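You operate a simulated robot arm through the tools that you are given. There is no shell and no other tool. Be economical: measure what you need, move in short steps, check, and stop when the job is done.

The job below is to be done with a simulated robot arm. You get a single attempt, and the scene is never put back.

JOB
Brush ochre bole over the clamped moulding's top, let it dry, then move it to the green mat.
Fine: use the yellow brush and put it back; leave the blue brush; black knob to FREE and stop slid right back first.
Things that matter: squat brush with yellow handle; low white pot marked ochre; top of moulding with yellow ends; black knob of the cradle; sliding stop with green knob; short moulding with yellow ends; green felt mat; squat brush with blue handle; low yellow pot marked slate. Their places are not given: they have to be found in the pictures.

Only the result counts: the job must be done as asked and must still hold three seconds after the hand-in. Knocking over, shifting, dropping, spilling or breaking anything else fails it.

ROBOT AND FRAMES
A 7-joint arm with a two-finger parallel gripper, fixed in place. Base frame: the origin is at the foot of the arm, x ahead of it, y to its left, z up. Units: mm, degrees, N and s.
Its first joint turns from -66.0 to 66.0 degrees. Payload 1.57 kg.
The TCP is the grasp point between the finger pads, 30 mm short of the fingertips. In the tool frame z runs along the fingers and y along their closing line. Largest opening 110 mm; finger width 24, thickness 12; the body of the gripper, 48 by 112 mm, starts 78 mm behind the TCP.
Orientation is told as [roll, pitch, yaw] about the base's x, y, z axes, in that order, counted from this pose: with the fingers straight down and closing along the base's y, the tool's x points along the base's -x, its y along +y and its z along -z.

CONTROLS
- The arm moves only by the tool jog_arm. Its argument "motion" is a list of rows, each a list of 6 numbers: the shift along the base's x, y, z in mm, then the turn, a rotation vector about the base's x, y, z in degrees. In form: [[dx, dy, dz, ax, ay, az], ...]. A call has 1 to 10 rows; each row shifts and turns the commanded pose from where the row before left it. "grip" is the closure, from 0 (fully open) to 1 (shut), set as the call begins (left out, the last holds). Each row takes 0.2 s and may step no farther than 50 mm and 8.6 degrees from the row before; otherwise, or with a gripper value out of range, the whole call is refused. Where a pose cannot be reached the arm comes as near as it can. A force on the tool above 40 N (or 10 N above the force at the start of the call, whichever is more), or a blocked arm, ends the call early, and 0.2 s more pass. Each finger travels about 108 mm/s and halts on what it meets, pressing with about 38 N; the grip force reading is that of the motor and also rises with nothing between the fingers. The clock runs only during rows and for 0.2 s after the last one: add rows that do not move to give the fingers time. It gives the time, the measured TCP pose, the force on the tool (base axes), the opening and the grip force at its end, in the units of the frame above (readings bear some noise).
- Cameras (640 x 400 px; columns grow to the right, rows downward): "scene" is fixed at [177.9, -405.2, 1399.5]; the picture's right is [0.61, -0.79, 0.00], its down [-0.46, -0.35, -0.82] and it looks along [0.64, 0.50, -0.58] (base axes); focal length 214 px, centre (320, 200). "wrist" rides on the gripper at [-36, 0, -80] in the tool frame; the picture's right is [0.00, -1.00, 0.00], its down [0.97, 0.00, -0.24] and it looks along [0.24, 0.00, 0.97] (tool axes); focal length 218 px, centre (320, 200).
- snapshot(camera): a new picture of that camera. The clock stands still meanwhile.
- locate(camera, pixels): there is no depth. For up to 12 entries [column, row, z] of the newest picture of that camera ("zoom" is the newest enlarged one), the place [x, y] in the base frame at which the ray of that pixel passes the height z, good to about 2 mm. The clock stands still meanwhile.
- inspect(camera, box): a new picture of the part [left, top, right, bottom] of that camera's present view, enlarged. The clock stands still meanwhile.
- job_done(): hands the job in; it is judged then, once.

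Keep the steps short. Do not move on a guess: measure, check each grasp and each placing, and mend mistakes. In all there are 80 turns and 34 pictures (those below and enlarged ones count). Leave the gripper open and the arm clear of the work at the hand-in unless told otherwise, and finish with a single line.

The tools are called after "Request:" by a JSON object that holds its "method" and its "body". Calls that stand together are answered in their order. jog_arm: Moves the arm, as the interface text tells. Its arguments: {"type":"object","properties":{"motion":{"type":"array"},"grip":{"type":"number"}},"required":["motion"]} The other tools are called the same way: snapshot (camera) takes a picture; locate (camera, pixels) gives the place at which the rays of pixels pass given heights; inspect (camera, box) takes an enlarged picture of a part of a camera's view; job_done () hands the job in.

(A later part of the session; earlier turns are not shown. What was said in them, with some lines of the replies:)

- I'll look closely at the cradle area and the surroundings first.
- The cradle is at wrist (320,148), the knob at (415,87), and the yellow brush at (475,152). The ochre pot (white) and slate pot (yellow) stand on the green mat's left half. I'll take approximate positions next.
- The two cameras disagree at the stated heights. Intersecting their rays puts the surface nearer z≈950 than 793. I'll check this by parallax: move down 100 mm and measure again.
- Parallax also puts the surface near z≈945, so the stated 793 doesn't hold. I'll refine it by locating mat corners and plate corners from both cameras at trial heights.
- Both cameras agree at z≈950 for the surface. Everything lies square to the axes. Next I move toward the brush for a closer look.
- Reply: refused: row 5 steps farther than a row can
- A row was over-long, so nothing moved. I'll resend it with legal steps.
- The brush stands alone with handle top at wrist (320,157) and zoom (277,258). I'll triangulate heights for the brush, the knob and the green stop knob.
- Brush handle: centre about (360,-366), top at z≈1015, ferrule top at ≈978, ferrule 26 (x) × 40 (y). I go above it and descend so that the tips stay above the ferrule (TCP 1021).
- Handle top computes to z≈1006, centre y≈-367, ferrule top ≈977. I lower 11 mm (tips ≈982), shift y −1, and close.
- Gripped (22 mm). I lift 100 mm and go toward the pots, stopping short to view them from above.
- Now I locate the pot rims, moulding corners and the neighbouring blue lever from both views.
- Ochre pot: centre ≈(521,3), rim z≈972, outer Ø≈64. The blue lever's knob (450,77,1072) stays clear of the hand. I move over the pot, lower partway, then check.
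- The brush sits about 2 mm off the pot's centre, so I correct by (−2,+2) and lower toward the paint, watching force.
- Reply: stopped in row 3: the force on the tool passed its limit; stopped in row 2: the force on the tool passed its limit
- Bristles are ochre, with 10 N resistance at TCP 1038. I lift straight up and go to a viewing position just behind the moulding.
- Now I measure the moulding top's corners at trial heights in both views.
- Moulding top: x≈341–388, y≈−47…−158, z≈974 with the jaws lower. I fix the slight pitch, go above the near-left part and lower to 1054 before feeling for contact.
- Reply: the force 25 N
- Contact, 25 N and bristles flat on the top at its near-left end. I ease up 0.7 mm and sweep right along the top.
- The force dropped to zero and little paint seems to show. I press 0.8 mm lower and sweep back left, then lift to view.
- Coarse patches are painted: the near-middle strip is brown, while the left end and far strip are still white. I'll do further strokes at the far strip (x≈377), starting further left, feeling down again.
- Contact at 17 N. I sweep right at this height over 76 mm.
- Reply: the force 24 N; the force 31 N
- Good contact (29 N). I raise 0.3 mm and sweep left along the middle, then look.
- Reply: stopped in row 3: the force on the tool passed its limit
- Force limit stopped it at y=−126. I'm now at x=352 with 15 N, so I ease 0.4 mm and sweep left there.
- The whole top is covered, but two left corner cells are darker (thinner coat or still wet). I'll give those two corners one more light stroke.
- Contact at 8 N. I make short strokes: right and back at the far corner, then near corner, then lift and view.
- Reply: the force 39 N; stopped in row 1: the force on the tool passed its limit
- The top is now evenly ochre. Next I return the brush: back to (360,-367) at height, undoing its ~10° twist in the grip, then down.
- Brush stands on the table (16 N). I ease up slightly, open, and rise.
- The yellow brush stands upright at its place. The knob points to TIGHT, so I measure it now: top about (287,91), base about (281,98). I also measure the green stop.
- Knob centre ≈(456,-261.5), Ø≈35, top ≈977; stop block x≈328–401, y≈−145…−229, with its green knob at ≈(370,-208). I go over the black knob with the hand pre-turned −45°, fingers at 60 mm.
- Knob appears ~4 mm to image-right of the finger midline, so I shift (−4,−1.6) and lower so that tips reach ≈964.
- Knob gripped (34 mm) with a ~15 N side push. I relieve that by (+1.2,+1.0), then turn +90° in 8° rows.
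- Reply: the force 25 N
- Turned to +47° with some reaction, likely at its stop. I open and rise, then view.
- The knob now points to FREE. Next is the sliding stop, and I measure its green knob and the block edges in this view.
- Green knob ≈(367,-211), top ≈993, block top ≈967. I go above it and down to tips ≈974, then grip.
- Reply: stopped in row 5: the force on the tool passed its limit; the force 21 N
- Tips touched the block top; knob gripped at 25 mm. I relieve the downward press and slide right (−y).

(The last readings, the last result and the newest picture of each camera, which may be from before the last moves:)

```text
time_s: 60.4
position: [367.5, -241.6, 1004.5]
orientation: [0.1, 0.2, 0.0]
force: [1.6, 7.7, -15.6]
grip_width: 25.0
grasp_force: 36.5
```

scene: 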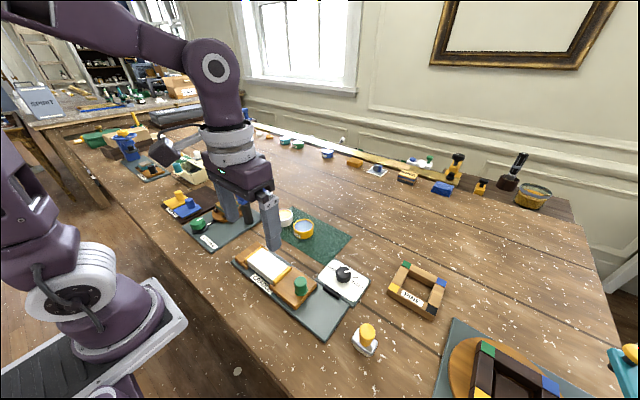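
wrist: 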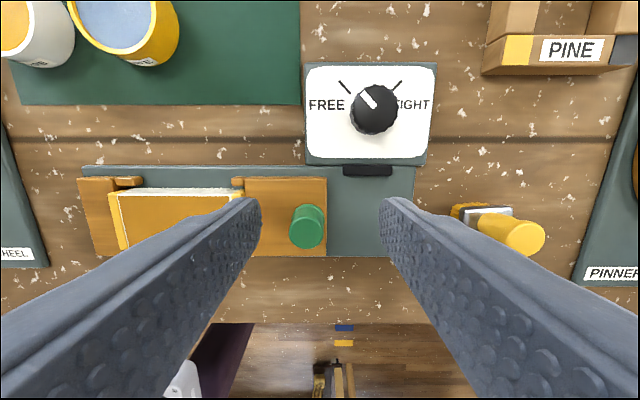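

It slides. Slight upward pull, so I lower 0.6 and carry on until it stops.

Request:
{"method": "jog_arm", "body": {"motion": [[0, -6, -0.6, 0, 0, 0], [0, -6, 0, 0, 0, 0], [0, -6, 0, 0, 0, 0], [0, -6, 0, 0, 0, 0], [0, -6, 0, 0, 0, 0], [0, -6, 0, 0, 0, 0], [0, 0, 0, 0, 0, 0]]}}

```text
time_s: 60.9
position: [367.0, -241.4, 1004.7]
orientation: [0.7, 0.3, 0.1]
force: [-2.6, 15.2, 13.8]
grip_width: 25.3
grasp_force: 37.0
stopped in row 2: the force on the tool passed its limit (the readings are from after the stop); the commanded pose is now the measured one
```

The stop won't go further (blocked at −241 over two tries). I release, rise, and check from above; then prepare for the moulding with the hand turned −90° (closing along x).

Request:
{"method": "jog_arm", "body": {"motion": [[0, 0, 0, 0, 0, 0], [0, 0, 0, 0, 0, 0], [0, 0, 15, -0.5, 0, 0], [0, 0, 40, 0, 0, 0], [0, 0, 30, 0, 0, 0], [0, 46, 0, 0, 0, -8], [0, 46, 0, 0, 0, -8], [0, 46, 0, 0, 0, -8], [0, 0, 0, 0, 0, -8], [0, 0, 0, 0, 0, -8]], "grip": 0.45}}

Request:
{"method": "jog_arm", "body": {"motion": [[0, 0, 0, 0, 0, -8], [0, 0, 0, 0, 0, -8], [0, 0, 0, 0, 0, -8], [0, 0, 0, 0, 0, -8], [0, 0, 0, 0, 0, -8], [0, 0, 0, 0, 0, -8], [0, 0, 0, 0, 0, -2], [0, 0, -30, 0, 0, 0], [0, 0, 0, 0, 0, 0]], "grip": 0.35}}

Request:
{"method": "snapshot", "body": {"camera": "wrist"}}

```text
time_s: 63.1
position: [366.6, -105.3, 1089.5]
orientation: [0.3, 0.2, -40.0]
force: [0.0, 1.1, -0.5]
grip_width: 60.4
grasp_force: 0.0
```

```text
time_s: 65.1
position: [368.0, -105.4, 1059.4]
orientation: [0.2, 0.2, -90.0]
force: [0.1, 0.8, -0.2]
grip_width: 71.6
grasp_force: 0.1
```

```text
4 pictures are left
```

wrist: 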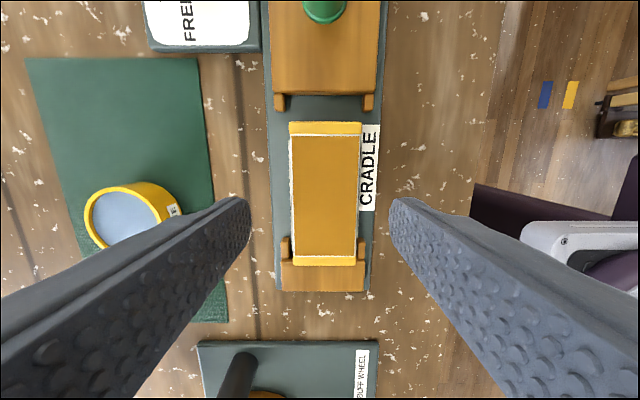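

The stop has moved ~30 mm and the moulding is loose of it. To be sure the stop is fully back, I push its green knob once more from the left with closed fingers, without pressing down.

Request:
{"method": "jog_arm", "body": {"motion": [[0, -45, 0, 0, 0, 0], [0, -45, 0, 0, 0, 0], [0, -11, 0, 0, 0, 0], [0, 0, 0, 0, 0, 0], [0, 0, -35, 0, 0, 0], [0, 0, -14, 0, 0, 0], [0, 0, 0, 0, 0, 0]], "grip": 1.0}}

Request:
{"method": "jog_arm", "body": {"motion": [[0, -5, 0, 0, 0, 0], [0, -4, 0, 0, 0, 0], [0, -4, 0, 0, 0, 0], [0, -4, 0, 0, 0, 0], [0, -4, 0, 0, 0, 0], [0, -4, 0, 0, 0, 0], [0, -4, 0, 0, 0, 0], [0, 0, 0, 0, 0, 0]]}}

```text
time_s: 66.7
position: [368.6, -207.2, 1010.4]
orientation: [0.2, 0.3, -89.9]
force: [0.2, 0.7, -0.7]
grip_width: 0.1
grasp_force: 20.7
```

```text
time_s: 67.7
position: [368.0, -217.9, 1010.1]
orientation: [0.0, 1.1, -89.8]
force: [-0.2, 12.9, 2.7]
grip_width: 0.1
grasp_force: 21.3
stopped in row 5: the force on the tool passed its limit (the readings are from after the stop); the commanded pose is now the measured one
```

Hard stop confirmed: the knob does not move, so the stop is fully back. I back off and go above the moulding's centre (364,-102), opening the fingers.

Request:
{"method": "jog_arm", "body": {"motion": [[0, 6, 0, 0, -0.9, 0], [0, 0, 25, 0, 0, 0], [0, 0, 25, 0, 0, 0], [-2, 40, 0, 0, 0, 0], [-2, 40, 0, 0, 0, 0], [0, 30, 0, 0, 0, 0], [0, 0, 0, 0, 0, 0]], "grip": 0.33}}

Request:
{"method": "jog_arm", "body": {"motion": [[0, 0, -35, 0, 0, 0], [0, 0, -15, 0, 0, 0], [0, 0, -7, 0, 0, 0], [0, 0, 0, 0, 0, 0]]}}

```text
time_s: 69.3
position: [364.3, -102.5, 1061.4]
orientation: [1.0, 0.9, -89.8]
force: [0.5, 0.3, -0.5]
grip_width: 73.4
grasp_force: 0.0
```

```text
time_s: 70.3
position: [362.7, -103.4, 1002.1]
orientation: [0.9, 0.9, -89.8]
force: [0.9, 0.9, 0.6]
grip_width: 73.7
grasp_force: 0.0
```

Fingers straddle the moulding. I level the small tilt, lower 3 mm, then simply wait about 22 s so the coat dries before it is moved.

Request:
{"method": "jog_arm", "body": {"motion": [[1, 1, 0, -0.9, 1.0, 0], [0, 0, -3, 0, 0, 0], [0, 0, 0, 0, 0, 0], [0, 0, 0, 0, 0, 0], [0, 0, 0, 0, 0, 0], [0, 0, 0, 0, 0, 0], [0, 0, 0, 0, 0, 0], [0, 0, 0, 0, 0, 0], [0, 0, 0, 0, 0, 0], [0, 0, 0, 0, 0, 0]]}}

Request:
{"method": "jog_arm", "body": {"motion": [[0, 0, 0, 0, 0, 0], [0, 0, 0, 0, 0, 0], [0, 0, 0, 0, 0, 0], [0, 0, 0, 0, 0, 0], [0, 0, 0, 0, 0, 0], [0, 0, 0, 0, 0, 0], [0, 0, 0, 0, 0, 0], [0, 0, 0, 0, 0, 0], [0, 0, 0, 0, 0, 0], [0, 0, 0, 0, 0, 0]]}}

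Request:
{"method": "jog_arm", "body": {"motion": [[0, 0, 0, 0, 0, 0], [0, 0, 0, 0, 0, 0], [0, 0, 0, 0, 0, 0], [0, 0, 0, 0, 0, 0], [0, 0, 0, 0, 0, 0], [0, 0, 0, 0, 0, 0], [0, 0, 0, 0, 0, 0], [0, 0, 0, 0, 0, 0], [0, 0, 0, 0, 0, 0], [0, 0, 0, 0, 0, 0]]}}

Request:
{"method": "jog_arm", "body": {"motion": [[0, 0, 0, 0, 0, 0], [0, 0, 0, 0, 0, 0], [0, 0, 0, 0, 0, 0], [0, 0, 0, 0, 0, 0], [0, 0, 0, 0, 0, 0], [0, 0, 0, 0, 0, 0], [0, 0, 0, 0, 0, 0], [0, 0, 0, 0, 0, 0], [0, 0, 0, 0, 0, 0], [0, 0, 0, 0, 0, 0]]}}

Request:
{"method": "jog_arm", "body": {"motion": [[0, 0, 0, 0, 0, 0], [0, 0, 0, 0, 0, 0], [0, 0, 0, 0, 0, 0], [0, 0, 0, 0, 0, 0], [0, 0, 0, 0, 0, 0], [0, 0, 0, 0, 0, 0], [0, 0, 0, 0, 0, 0], [0, 0, 0, 0, 0, 0], [0, 0, 0, 0, 0, 0], [0, 0, 0, 0, 0, 0]]}}

Request:
{"method": "jog_arm", "body": {"motion": [[0, 0, 0, 0, 0, 0], [0, 0, 0, 0, 0, 0], [0, 0, 0, 0, 0, 0], [0, 0, 0, 0, 0, 0], [0, 0, 0, 0, 0, 0], [0, 0, 0, 0, 0, 0], [0, 0, 0, 0, 0, 0], [0, 0, 0, 0, 0, 0], [0, 0, 0, 0, 0, 0], [0, 0, 0, 0, 0, 0]]}}

Request:
{"method": "jog_arm", "body": {"motion": [[0, 0, 0, 0, 0, 0], [0, 0, 0, 0, 0, 0], [0, 0, 0, 0, 0, 0], [0, 0, 0, 0, 0, 0], [0, 0, 0, 0, 0, 0], [0, 0, 0, 0, 0, 0], [0, 0, 0, 0, 0, 0], [0, 0, 0, 0, 0, 0], [0, 0, 0, 0, 0, 0], [0, 0, 0, 0, 0, 0]]}}

Request:
{"method": "jog_arm", "body": {"motion": [[0, 0, 0, 0, 0, 0], [0, 0, 0, 0, 0, 0], [0, 0, 0, 0, 0, 0], [0, 0, 0, 0, 0, 0], [0, 0, 0, 0, 0, 0], [0, 0, 0, 0, 0, 0], [0, 0, 0, 0, 0, 0], [0, 0, 0, 0, 0, 0], [0, 0, 0, 0, 0, 0], [0, 0, 0, 0, 0, 0]]}}

Request:
{"method": "jog_arm", "body": {"motion": [[0, 0, 0, 0, 0, 0], [0, 0, 0, 0, 0, 0], [0, 0, 0, 0, 0, 0], [0, 0, 0, 0, 0, 0], [0, 0, 0, 0, 0, 0], [0, 0, 0, 0, 0, 0], [0, 0, 0, 0, 0, 0], [0, 0, 0, 0, 0, 0], [0, 0, 0, 0, 0, 0], [0, 0, 0, 0, 0, 0]]}}

Request:
{"method": "jog_arm", "body": {"motion": [[0, 0, 0, 0, 0, 0], [0, 0, 0, 0, 0, 0], [0, 0, 0, 0, 0, 0], [0, 0, 0, 0, 0, 0], [0, 0, 0, 0, 0, 0], [0, 0, 0, 0, 0, 0], [0, 0, 0, 0, 0, 0], [0, 0, 0, 0, 0, 0], [0, 0, 0, 0, 0, 0], [0, 0, 0, 0, 0, 0]]}}

Request:
{"method": "inspect", "body": {"camera": "scene", "box": [220, 220, 360, 320]}}

```text
time_s: 72.5
position: [364.0, -101.4, 999.8]
orientation: [-0.1, 0.0, -89.9]
force: [-1.1, -0.3, -0.9]
grip_width: 73.8
grasp_force: 0.1
```

```text
time_s: 74.7
position: [364.8, -102.5, 1000.1]
orientation: [-0.1, 0.0, -89.9]
force: [0.2, 0.1, 0.2]
grip_width: 73.7
grasp_force: 0.1
```

```text
time_s: 76.9
position: [363.6, -102.8, 999.5]
orientation: [-0.1, 0.0, -89.7]
force: [0.6, -0.1, 0.5]
grip_width: 73.8
grasp_force: 0.2
```

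```text
time_s: 79.1
position: [364.0, -102.0, 999.9]
orientation: [-0.1, -0.1, -89.8]
force: [0.0, 0.5, -0.5]
grip_width: 73.5
grasp_force: 0.1
```

```text
time_s: 81.3
position: [363.7, -102.1, 1000.3]
orientation: [-0.1, 0.1, -89.8]
force: [-0.1, -0.2, 0.2]
grip_width: 74.0
grasp_force: 0.1
```

```text
time_s: 83.5
position: [364.6, -101.7, 1000.4]
orientation: [-0.1, 0.0, -89.8]
force: [0.9, 0.4, -0.4]
grip_width: 73.5
grasp_force: 0.0
```

```text
time_s: 85.7
position: [364.3, -102.5, 1000.2]
orientation: [0.0, 0.0, -89.8]
force: [0.2, 1.0, -0.4]
grip_width: 73.8
grasp_force: 0.1
```

```text
time_s: 87.9
position: [363.8, -101.6, 1000.1]
orientation: [-0.1, 0.0, -89.8]
force: [0.2, 0.3, -0.4]
grip_width: 73.7
grasp_force: 0.1
```

```text
time_s: 90.1
position: [364.3, -103.5, 999.6]
orientation: [-0.1, 0.0, -89.8]
force: [-0.3, -0.2, 0.0]
grip_width: 73.9
grasp_force: 0.1
```

```text
time_s: 92.3
position: [363.9, -103.1, 999.4]
orientation: [-0.1, 0.0, -89.7]
force: [-0.1, -0.6, 0.0]
grip_width: 73.5
grasp_force: 0.0
```

```text
4.00 times, centred on (290, 270) of scene
```

zoom: 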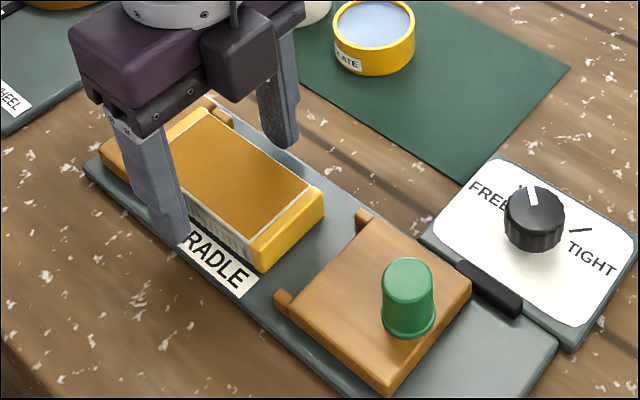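

The coat looks matte and even; knob is on FREE and the stop is back. I lower 4 mm more and grip the sides.

Request:
{"method": "jog_arm", "body": {"motion": [[0, 0, -2, 0, 0, 0], [0, 0, -2, 0, 0, 0], [0, 0, 0, 0, 0, 0]]}}

Request:
{"method": "jog_arm", "body": {"motion": [[0, 0, 0, 0, 0, 0], [0, 0, 0, 0, 0, 0], [0, 0, 0, 0, 0, 0], [0, 0, 0, 0, 0, 0]], "grip": 1.0}}

```text
time_s: 93.1
position: [364.9, -102.2, 996.2]
orientation: [-0.1, 0.0, -89.9]
force: [0.0, -0.3, 0.5]
grip_width: 73.8
grasp_force: 0.0
```

```text
time_s: 94.1
position: [364.2, -101.8, 995.4]
orientation: [-0.2, 0.0, -89.8]
force: [0.4, -0.7, -0.1]
grip_width: 48.7
grasp_force: 38.1
```

Firm grip at 48.7 mm. I lift 90 mm, then turn back +90° while moving over the mat's free right part, target (525,-166).

Request:
{"method": "jog_arm", "body": {"motion": [[0, 0, 10, 0, 0, 0], [0, 0, 20, 0, 0, 0], [0, 0, 30, 0, 0, 0], [0, 0, 30, 0, 0, 0], [20, -8, 0, 0, 0, 8], [20, -8, 0, 0, 0, 8], [20, -8, 0, 0, 0, 8], [20, -8, 0, 0, 0, 8], [20, -8, 0, 0, 0, 8], [0, 0, 0, 0, 0, 0]]}}

Request:
{"method": "jog_arm", "body": {"motion": [[20, -8, 0, 0, 0, 8], [20, -8, 0, 0, 0, 8], [20, -8, 0, 0, 0, 8], [0, 0, 0, 0, 0, 8], [0, 0, 0, 0, 0, 8], [0, 0, 0, 0, 0, 8], [0, 0, 0, 0, 0, 2], [0, 0, 0, 0, 0, 0]]}}

Request:
{"method": "snapshot", "body": {"camera": "wrist"}}

```text
time_s: 96.3
position: [464.7, -142.1, 1085.5]
orientation: [-0.1, 0.0, -49.7]
force: [0.7, -0.1, -0.7]
grip_width: 49.0
grasp_force: 38.3
```

```text
time_s: 98.1
position: [523.8, -166.9, 1086.4]
orientation: [-0.1, 0.0, 0.2]
force: [-0.5, 0.9, -0.6]
grip_width: 49.1
grasp_force: 38.1
```

```text
2 pictures are left
```

wrist: 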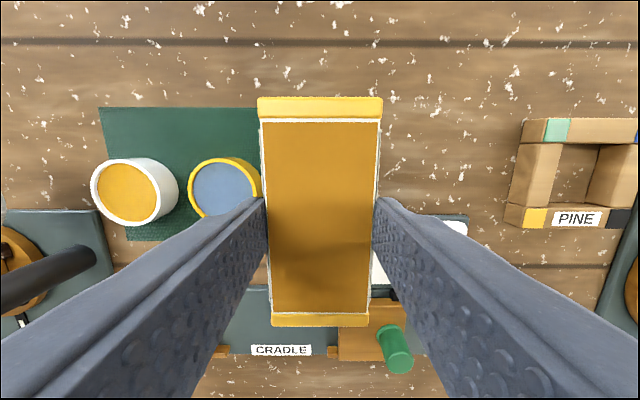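

Moulding held straight. I check the mat's far and near edges and the slate pot's right edge in this view.

Request:
{"method": "locate", "body": {"camera": "wrist", "pixels": [[180, 108, 952], [170, 240, 952], [261, 178, 972], [100, 108, 952]]}}

```text
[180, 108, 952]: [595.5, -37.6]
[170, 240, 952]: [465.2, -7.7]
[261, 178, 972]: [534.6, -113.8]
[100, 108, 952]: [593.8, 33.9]
```

Mat spans x≈464–591, so I centre at x≈527. I lower to just above and then feel down.

Request:
{"method": "jog_arm", "body": {"motion": [[3, 1, 0, 0, 0, 0], [0, 0, -40, 0, 0, 0], [0, 0, -30, 0, 0, 0], [0, 0, -15, 0, 0, 0], [0, 0, -5, 0, 0, 0], [0, 0, 0, 0, 0, 0]]}}

Request:
{"method": "jog_arm", "body": {"motion": [[0, 0, -1.5, 0, 0, 0], [0, 0, -1.5, 0, 0, 0], [0, 0, 0, 0, 0, 0]]}}

```text
time_s: 99.5
position: [528.4, -165.0, 995.5]
orientation: [-0.1, 0.0, 0.2]
force: [-0.7, -0.3, -0.3]
grip_width: 48.9
grasp_force: 37.3
```

```text
time_s: 100.3
position: [527.4, -164.8, 991.5]
orientation: [-0.2, 0.1, 0.2]
force: [-0.5, 0.0, -0.4]
grip_width: 48.9
grasp_force: 37.7
```

Request:
{"method": "jog_arm", "body": {"motion": [[0, 0, -1, 0, 0, 0], [0, 0, -1, 0, 0, 0], [0, 0, 0, 0, 0, 0]]}}

Request:
{"method": "jog_arm", "body": {"motion": [[0, 0, -1, 0, 0, 0], [0, 0, 0, 0, 0, 0]]}}

```text
time_s: 101.1
position: [527.1, -165.0, 991.5]
orientation: [-0.1, 0.1, 0.3]
force: [0.2, 0.0, -0.8]
grip_width: 49.0
grasp_force: 37.4
```

```text
time_s: 101.7
position: [527.1, -165.4, 990.5]
orientation: [-0.1, -0.1, 0.2]
force: [-0.4, 0.1, -1.1]
grip_width: 49.0
grasp_force: 38.0
```

No contact yet, so I continue in 1 mm steps.

Request:
{"method": "jog_arm", "body": {"motion": [[0, 0, -1, 0, 0, 0], [0, 0, 0, 0, 0, 0]]}}

Request:
{"method": "jog_arm", "body": {"motion": [[0, 0, -1, 0, 0, 0], [0, 0, 0, 0, 0, 0]]}}

```text
time_s: 102.3
position: [527.6, -165.0, 988.8]
orientation: [-0.1, 0.1, 0.1]
force: [0.7, 0.5, -1.0]
grip_width: 49.1
grasp_force: 38.0
```

```text
time_s: 102.9
position: [528.2, -165.3, 988.8]
orientation: [-0.1, 0.0, 0.2]
force: [0.4, -1.0, -0.2]
grip_width: 49.0
grasp_force: 37.8
```

Request:
{"method": "jog_arm", "body": {"motion": [[0, 0, -0.8, 0, 0, 0], [0, 0, 0, 0, 0, 0]]}}

Request:
{"method": "jog_arm", "body": {"motion": [[0, 0, -0.8, 0, 0, 0], [0, 0, 0, 0, 0, 0]]}}

```text
time_s: 103.5
position: [527.7, -164.8, 987.0]
orientation: [0.0, 0.0, 0.2]
force: [-0.1, -0.1, -0.9]
grip_width: 49.1
grasp_force: 37.8
```

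```text
time_s: 104.1
position: [527.3, -164.9, 986.6]
orientation: [-0.2, 0.0, 0.1]
force: [-0.1, -0.4, -0.6]
grip_width: 49.1
grasp_force: 38.3
```

Request:
{"method": "jog_arm", "body": {"motion": [[0, 0, -0.8, 0, 0, 0], [0, 0, 0, 0, 0, 0]]}}

Request:
{"method": "jog_arm", "body": {"motion": [[0, 0, -0.8, 0, 0, 0], [0, 0, 0, 0, 0, 0]]}}

```text
time_s: 104.7
position: [526.7, -165.0, 986.4]
orientation: [-0.1, 0.1, 0.2]
force: [-0.9, 0.0, 1.0]
grip_width: 49.4
grasp_force: 37.9
```

```text
time_s: 105.3
position: [528.4, -165.4, 985.5]
orientation: [-0.1, -0.1, 0.2]
force: [-0.7, 0.8, 16.4]
grip_width: 49.1
grasp_force: 38.1
```

Contact at 16 N: it sits on the mat. I ease up 0.4, open only to ~60 mm (clear of the slate pot), and rise straight up.

Request:
{"method": "jog_arm", "body": {"motion": [[0, 0, 0.4, 0, 0, 0], [0, 0, 0, 0, 0, 0]]}}

Request:
{"method": "jog_arm", "body": {"motion": [[0, 0, 0, 0, 0, 0], [0, 0, 0, 0, 0, 0], [0, 0, 15, 0, 0, 0], [0, 0, 25, 0, 0, 0], [0, 0, 40, 0, 0, 0], [0, 0, 40, 0, 0, 0], [-40, 0, 20, 0, 0, 0], [-40, 0, 0, 0, 0, 0], [-40, 0, 0, 0, 0, 0], [0, 0, 0, 0, 0, 0]], "grip": 0.45}}

Request:
{"method": "snapshot", "body": {"camera": "wrist"}}

```text
time_s: 105.9
position: [528.1, -165.3, 986.0]
orientation: [-0.1, 0.0, 0.2]
force: [-0.1, 0.4, 12.9]
grip_width: 49.3
grasp_force: 37.9
```

```text
time_s: 108.1
position: [406.9, -163.0, 1125.8]
orientation: [-0.1, 0.1, 0.2]
force: [0.8, 0.0, -0.8]
grip_width: 60.4
grasp_force: 0.0
```

```text
1 pictures are left
```

wrist: 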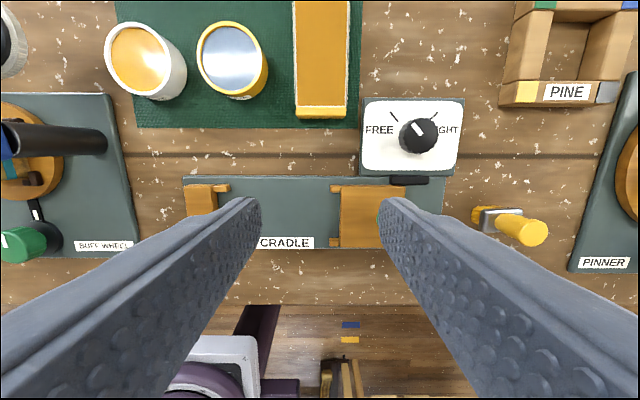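

Moulding lies on the mat, inside near and right edges; pots, knob, stop and brush look right. I open fully, withdraw upward, and take a last look from the scene camera.

Request:
{"method": "jog_arm", "body": {"motion": [[-20, 0, 40, 0, 0, 0], [-20, 0, 40, 0, 0, 0], [-20, 10, 20, 0, 0, 0], [0, 10, 0, 0, 0, 0], [0, 0, 0, 0, 0, 0]], "grip": 0.0}}

Request:
{"method": "inspect", "body": {"camera": "scene", "box": [240, 190, 420, 350]}}

```text
time_s: 109.3
position: [346.3, -144.8, 1225.8]
orientation: [-0.3, 0.0, 0.2]
force: [0.1, 0.2, 0.3]
grip_width: 110.2
grasp_force: 0.1
```

```text
2.50 times, centred on (330, 270) of scene
```

zoom: 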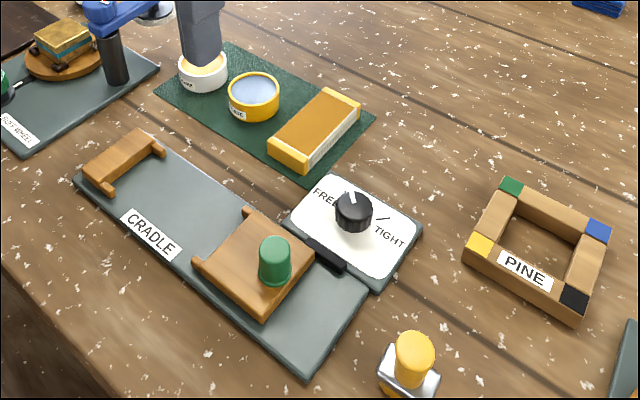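

The moulding rests on the mat, the brush is back, the knob is on FREE and the stop is back, so I hand in.

Request:
{"method": "job_done", "body": {}}

```text
The job is handed in.
```

The moulding's top is brushed ochre and it now lies on the green mat. The coat dried for about 55 s, judged by time and its matte look. The yellow brush is back in its place, the knob is on FREE, the stop is fully back, and I never touched the blue brush or saw it in the pictures.
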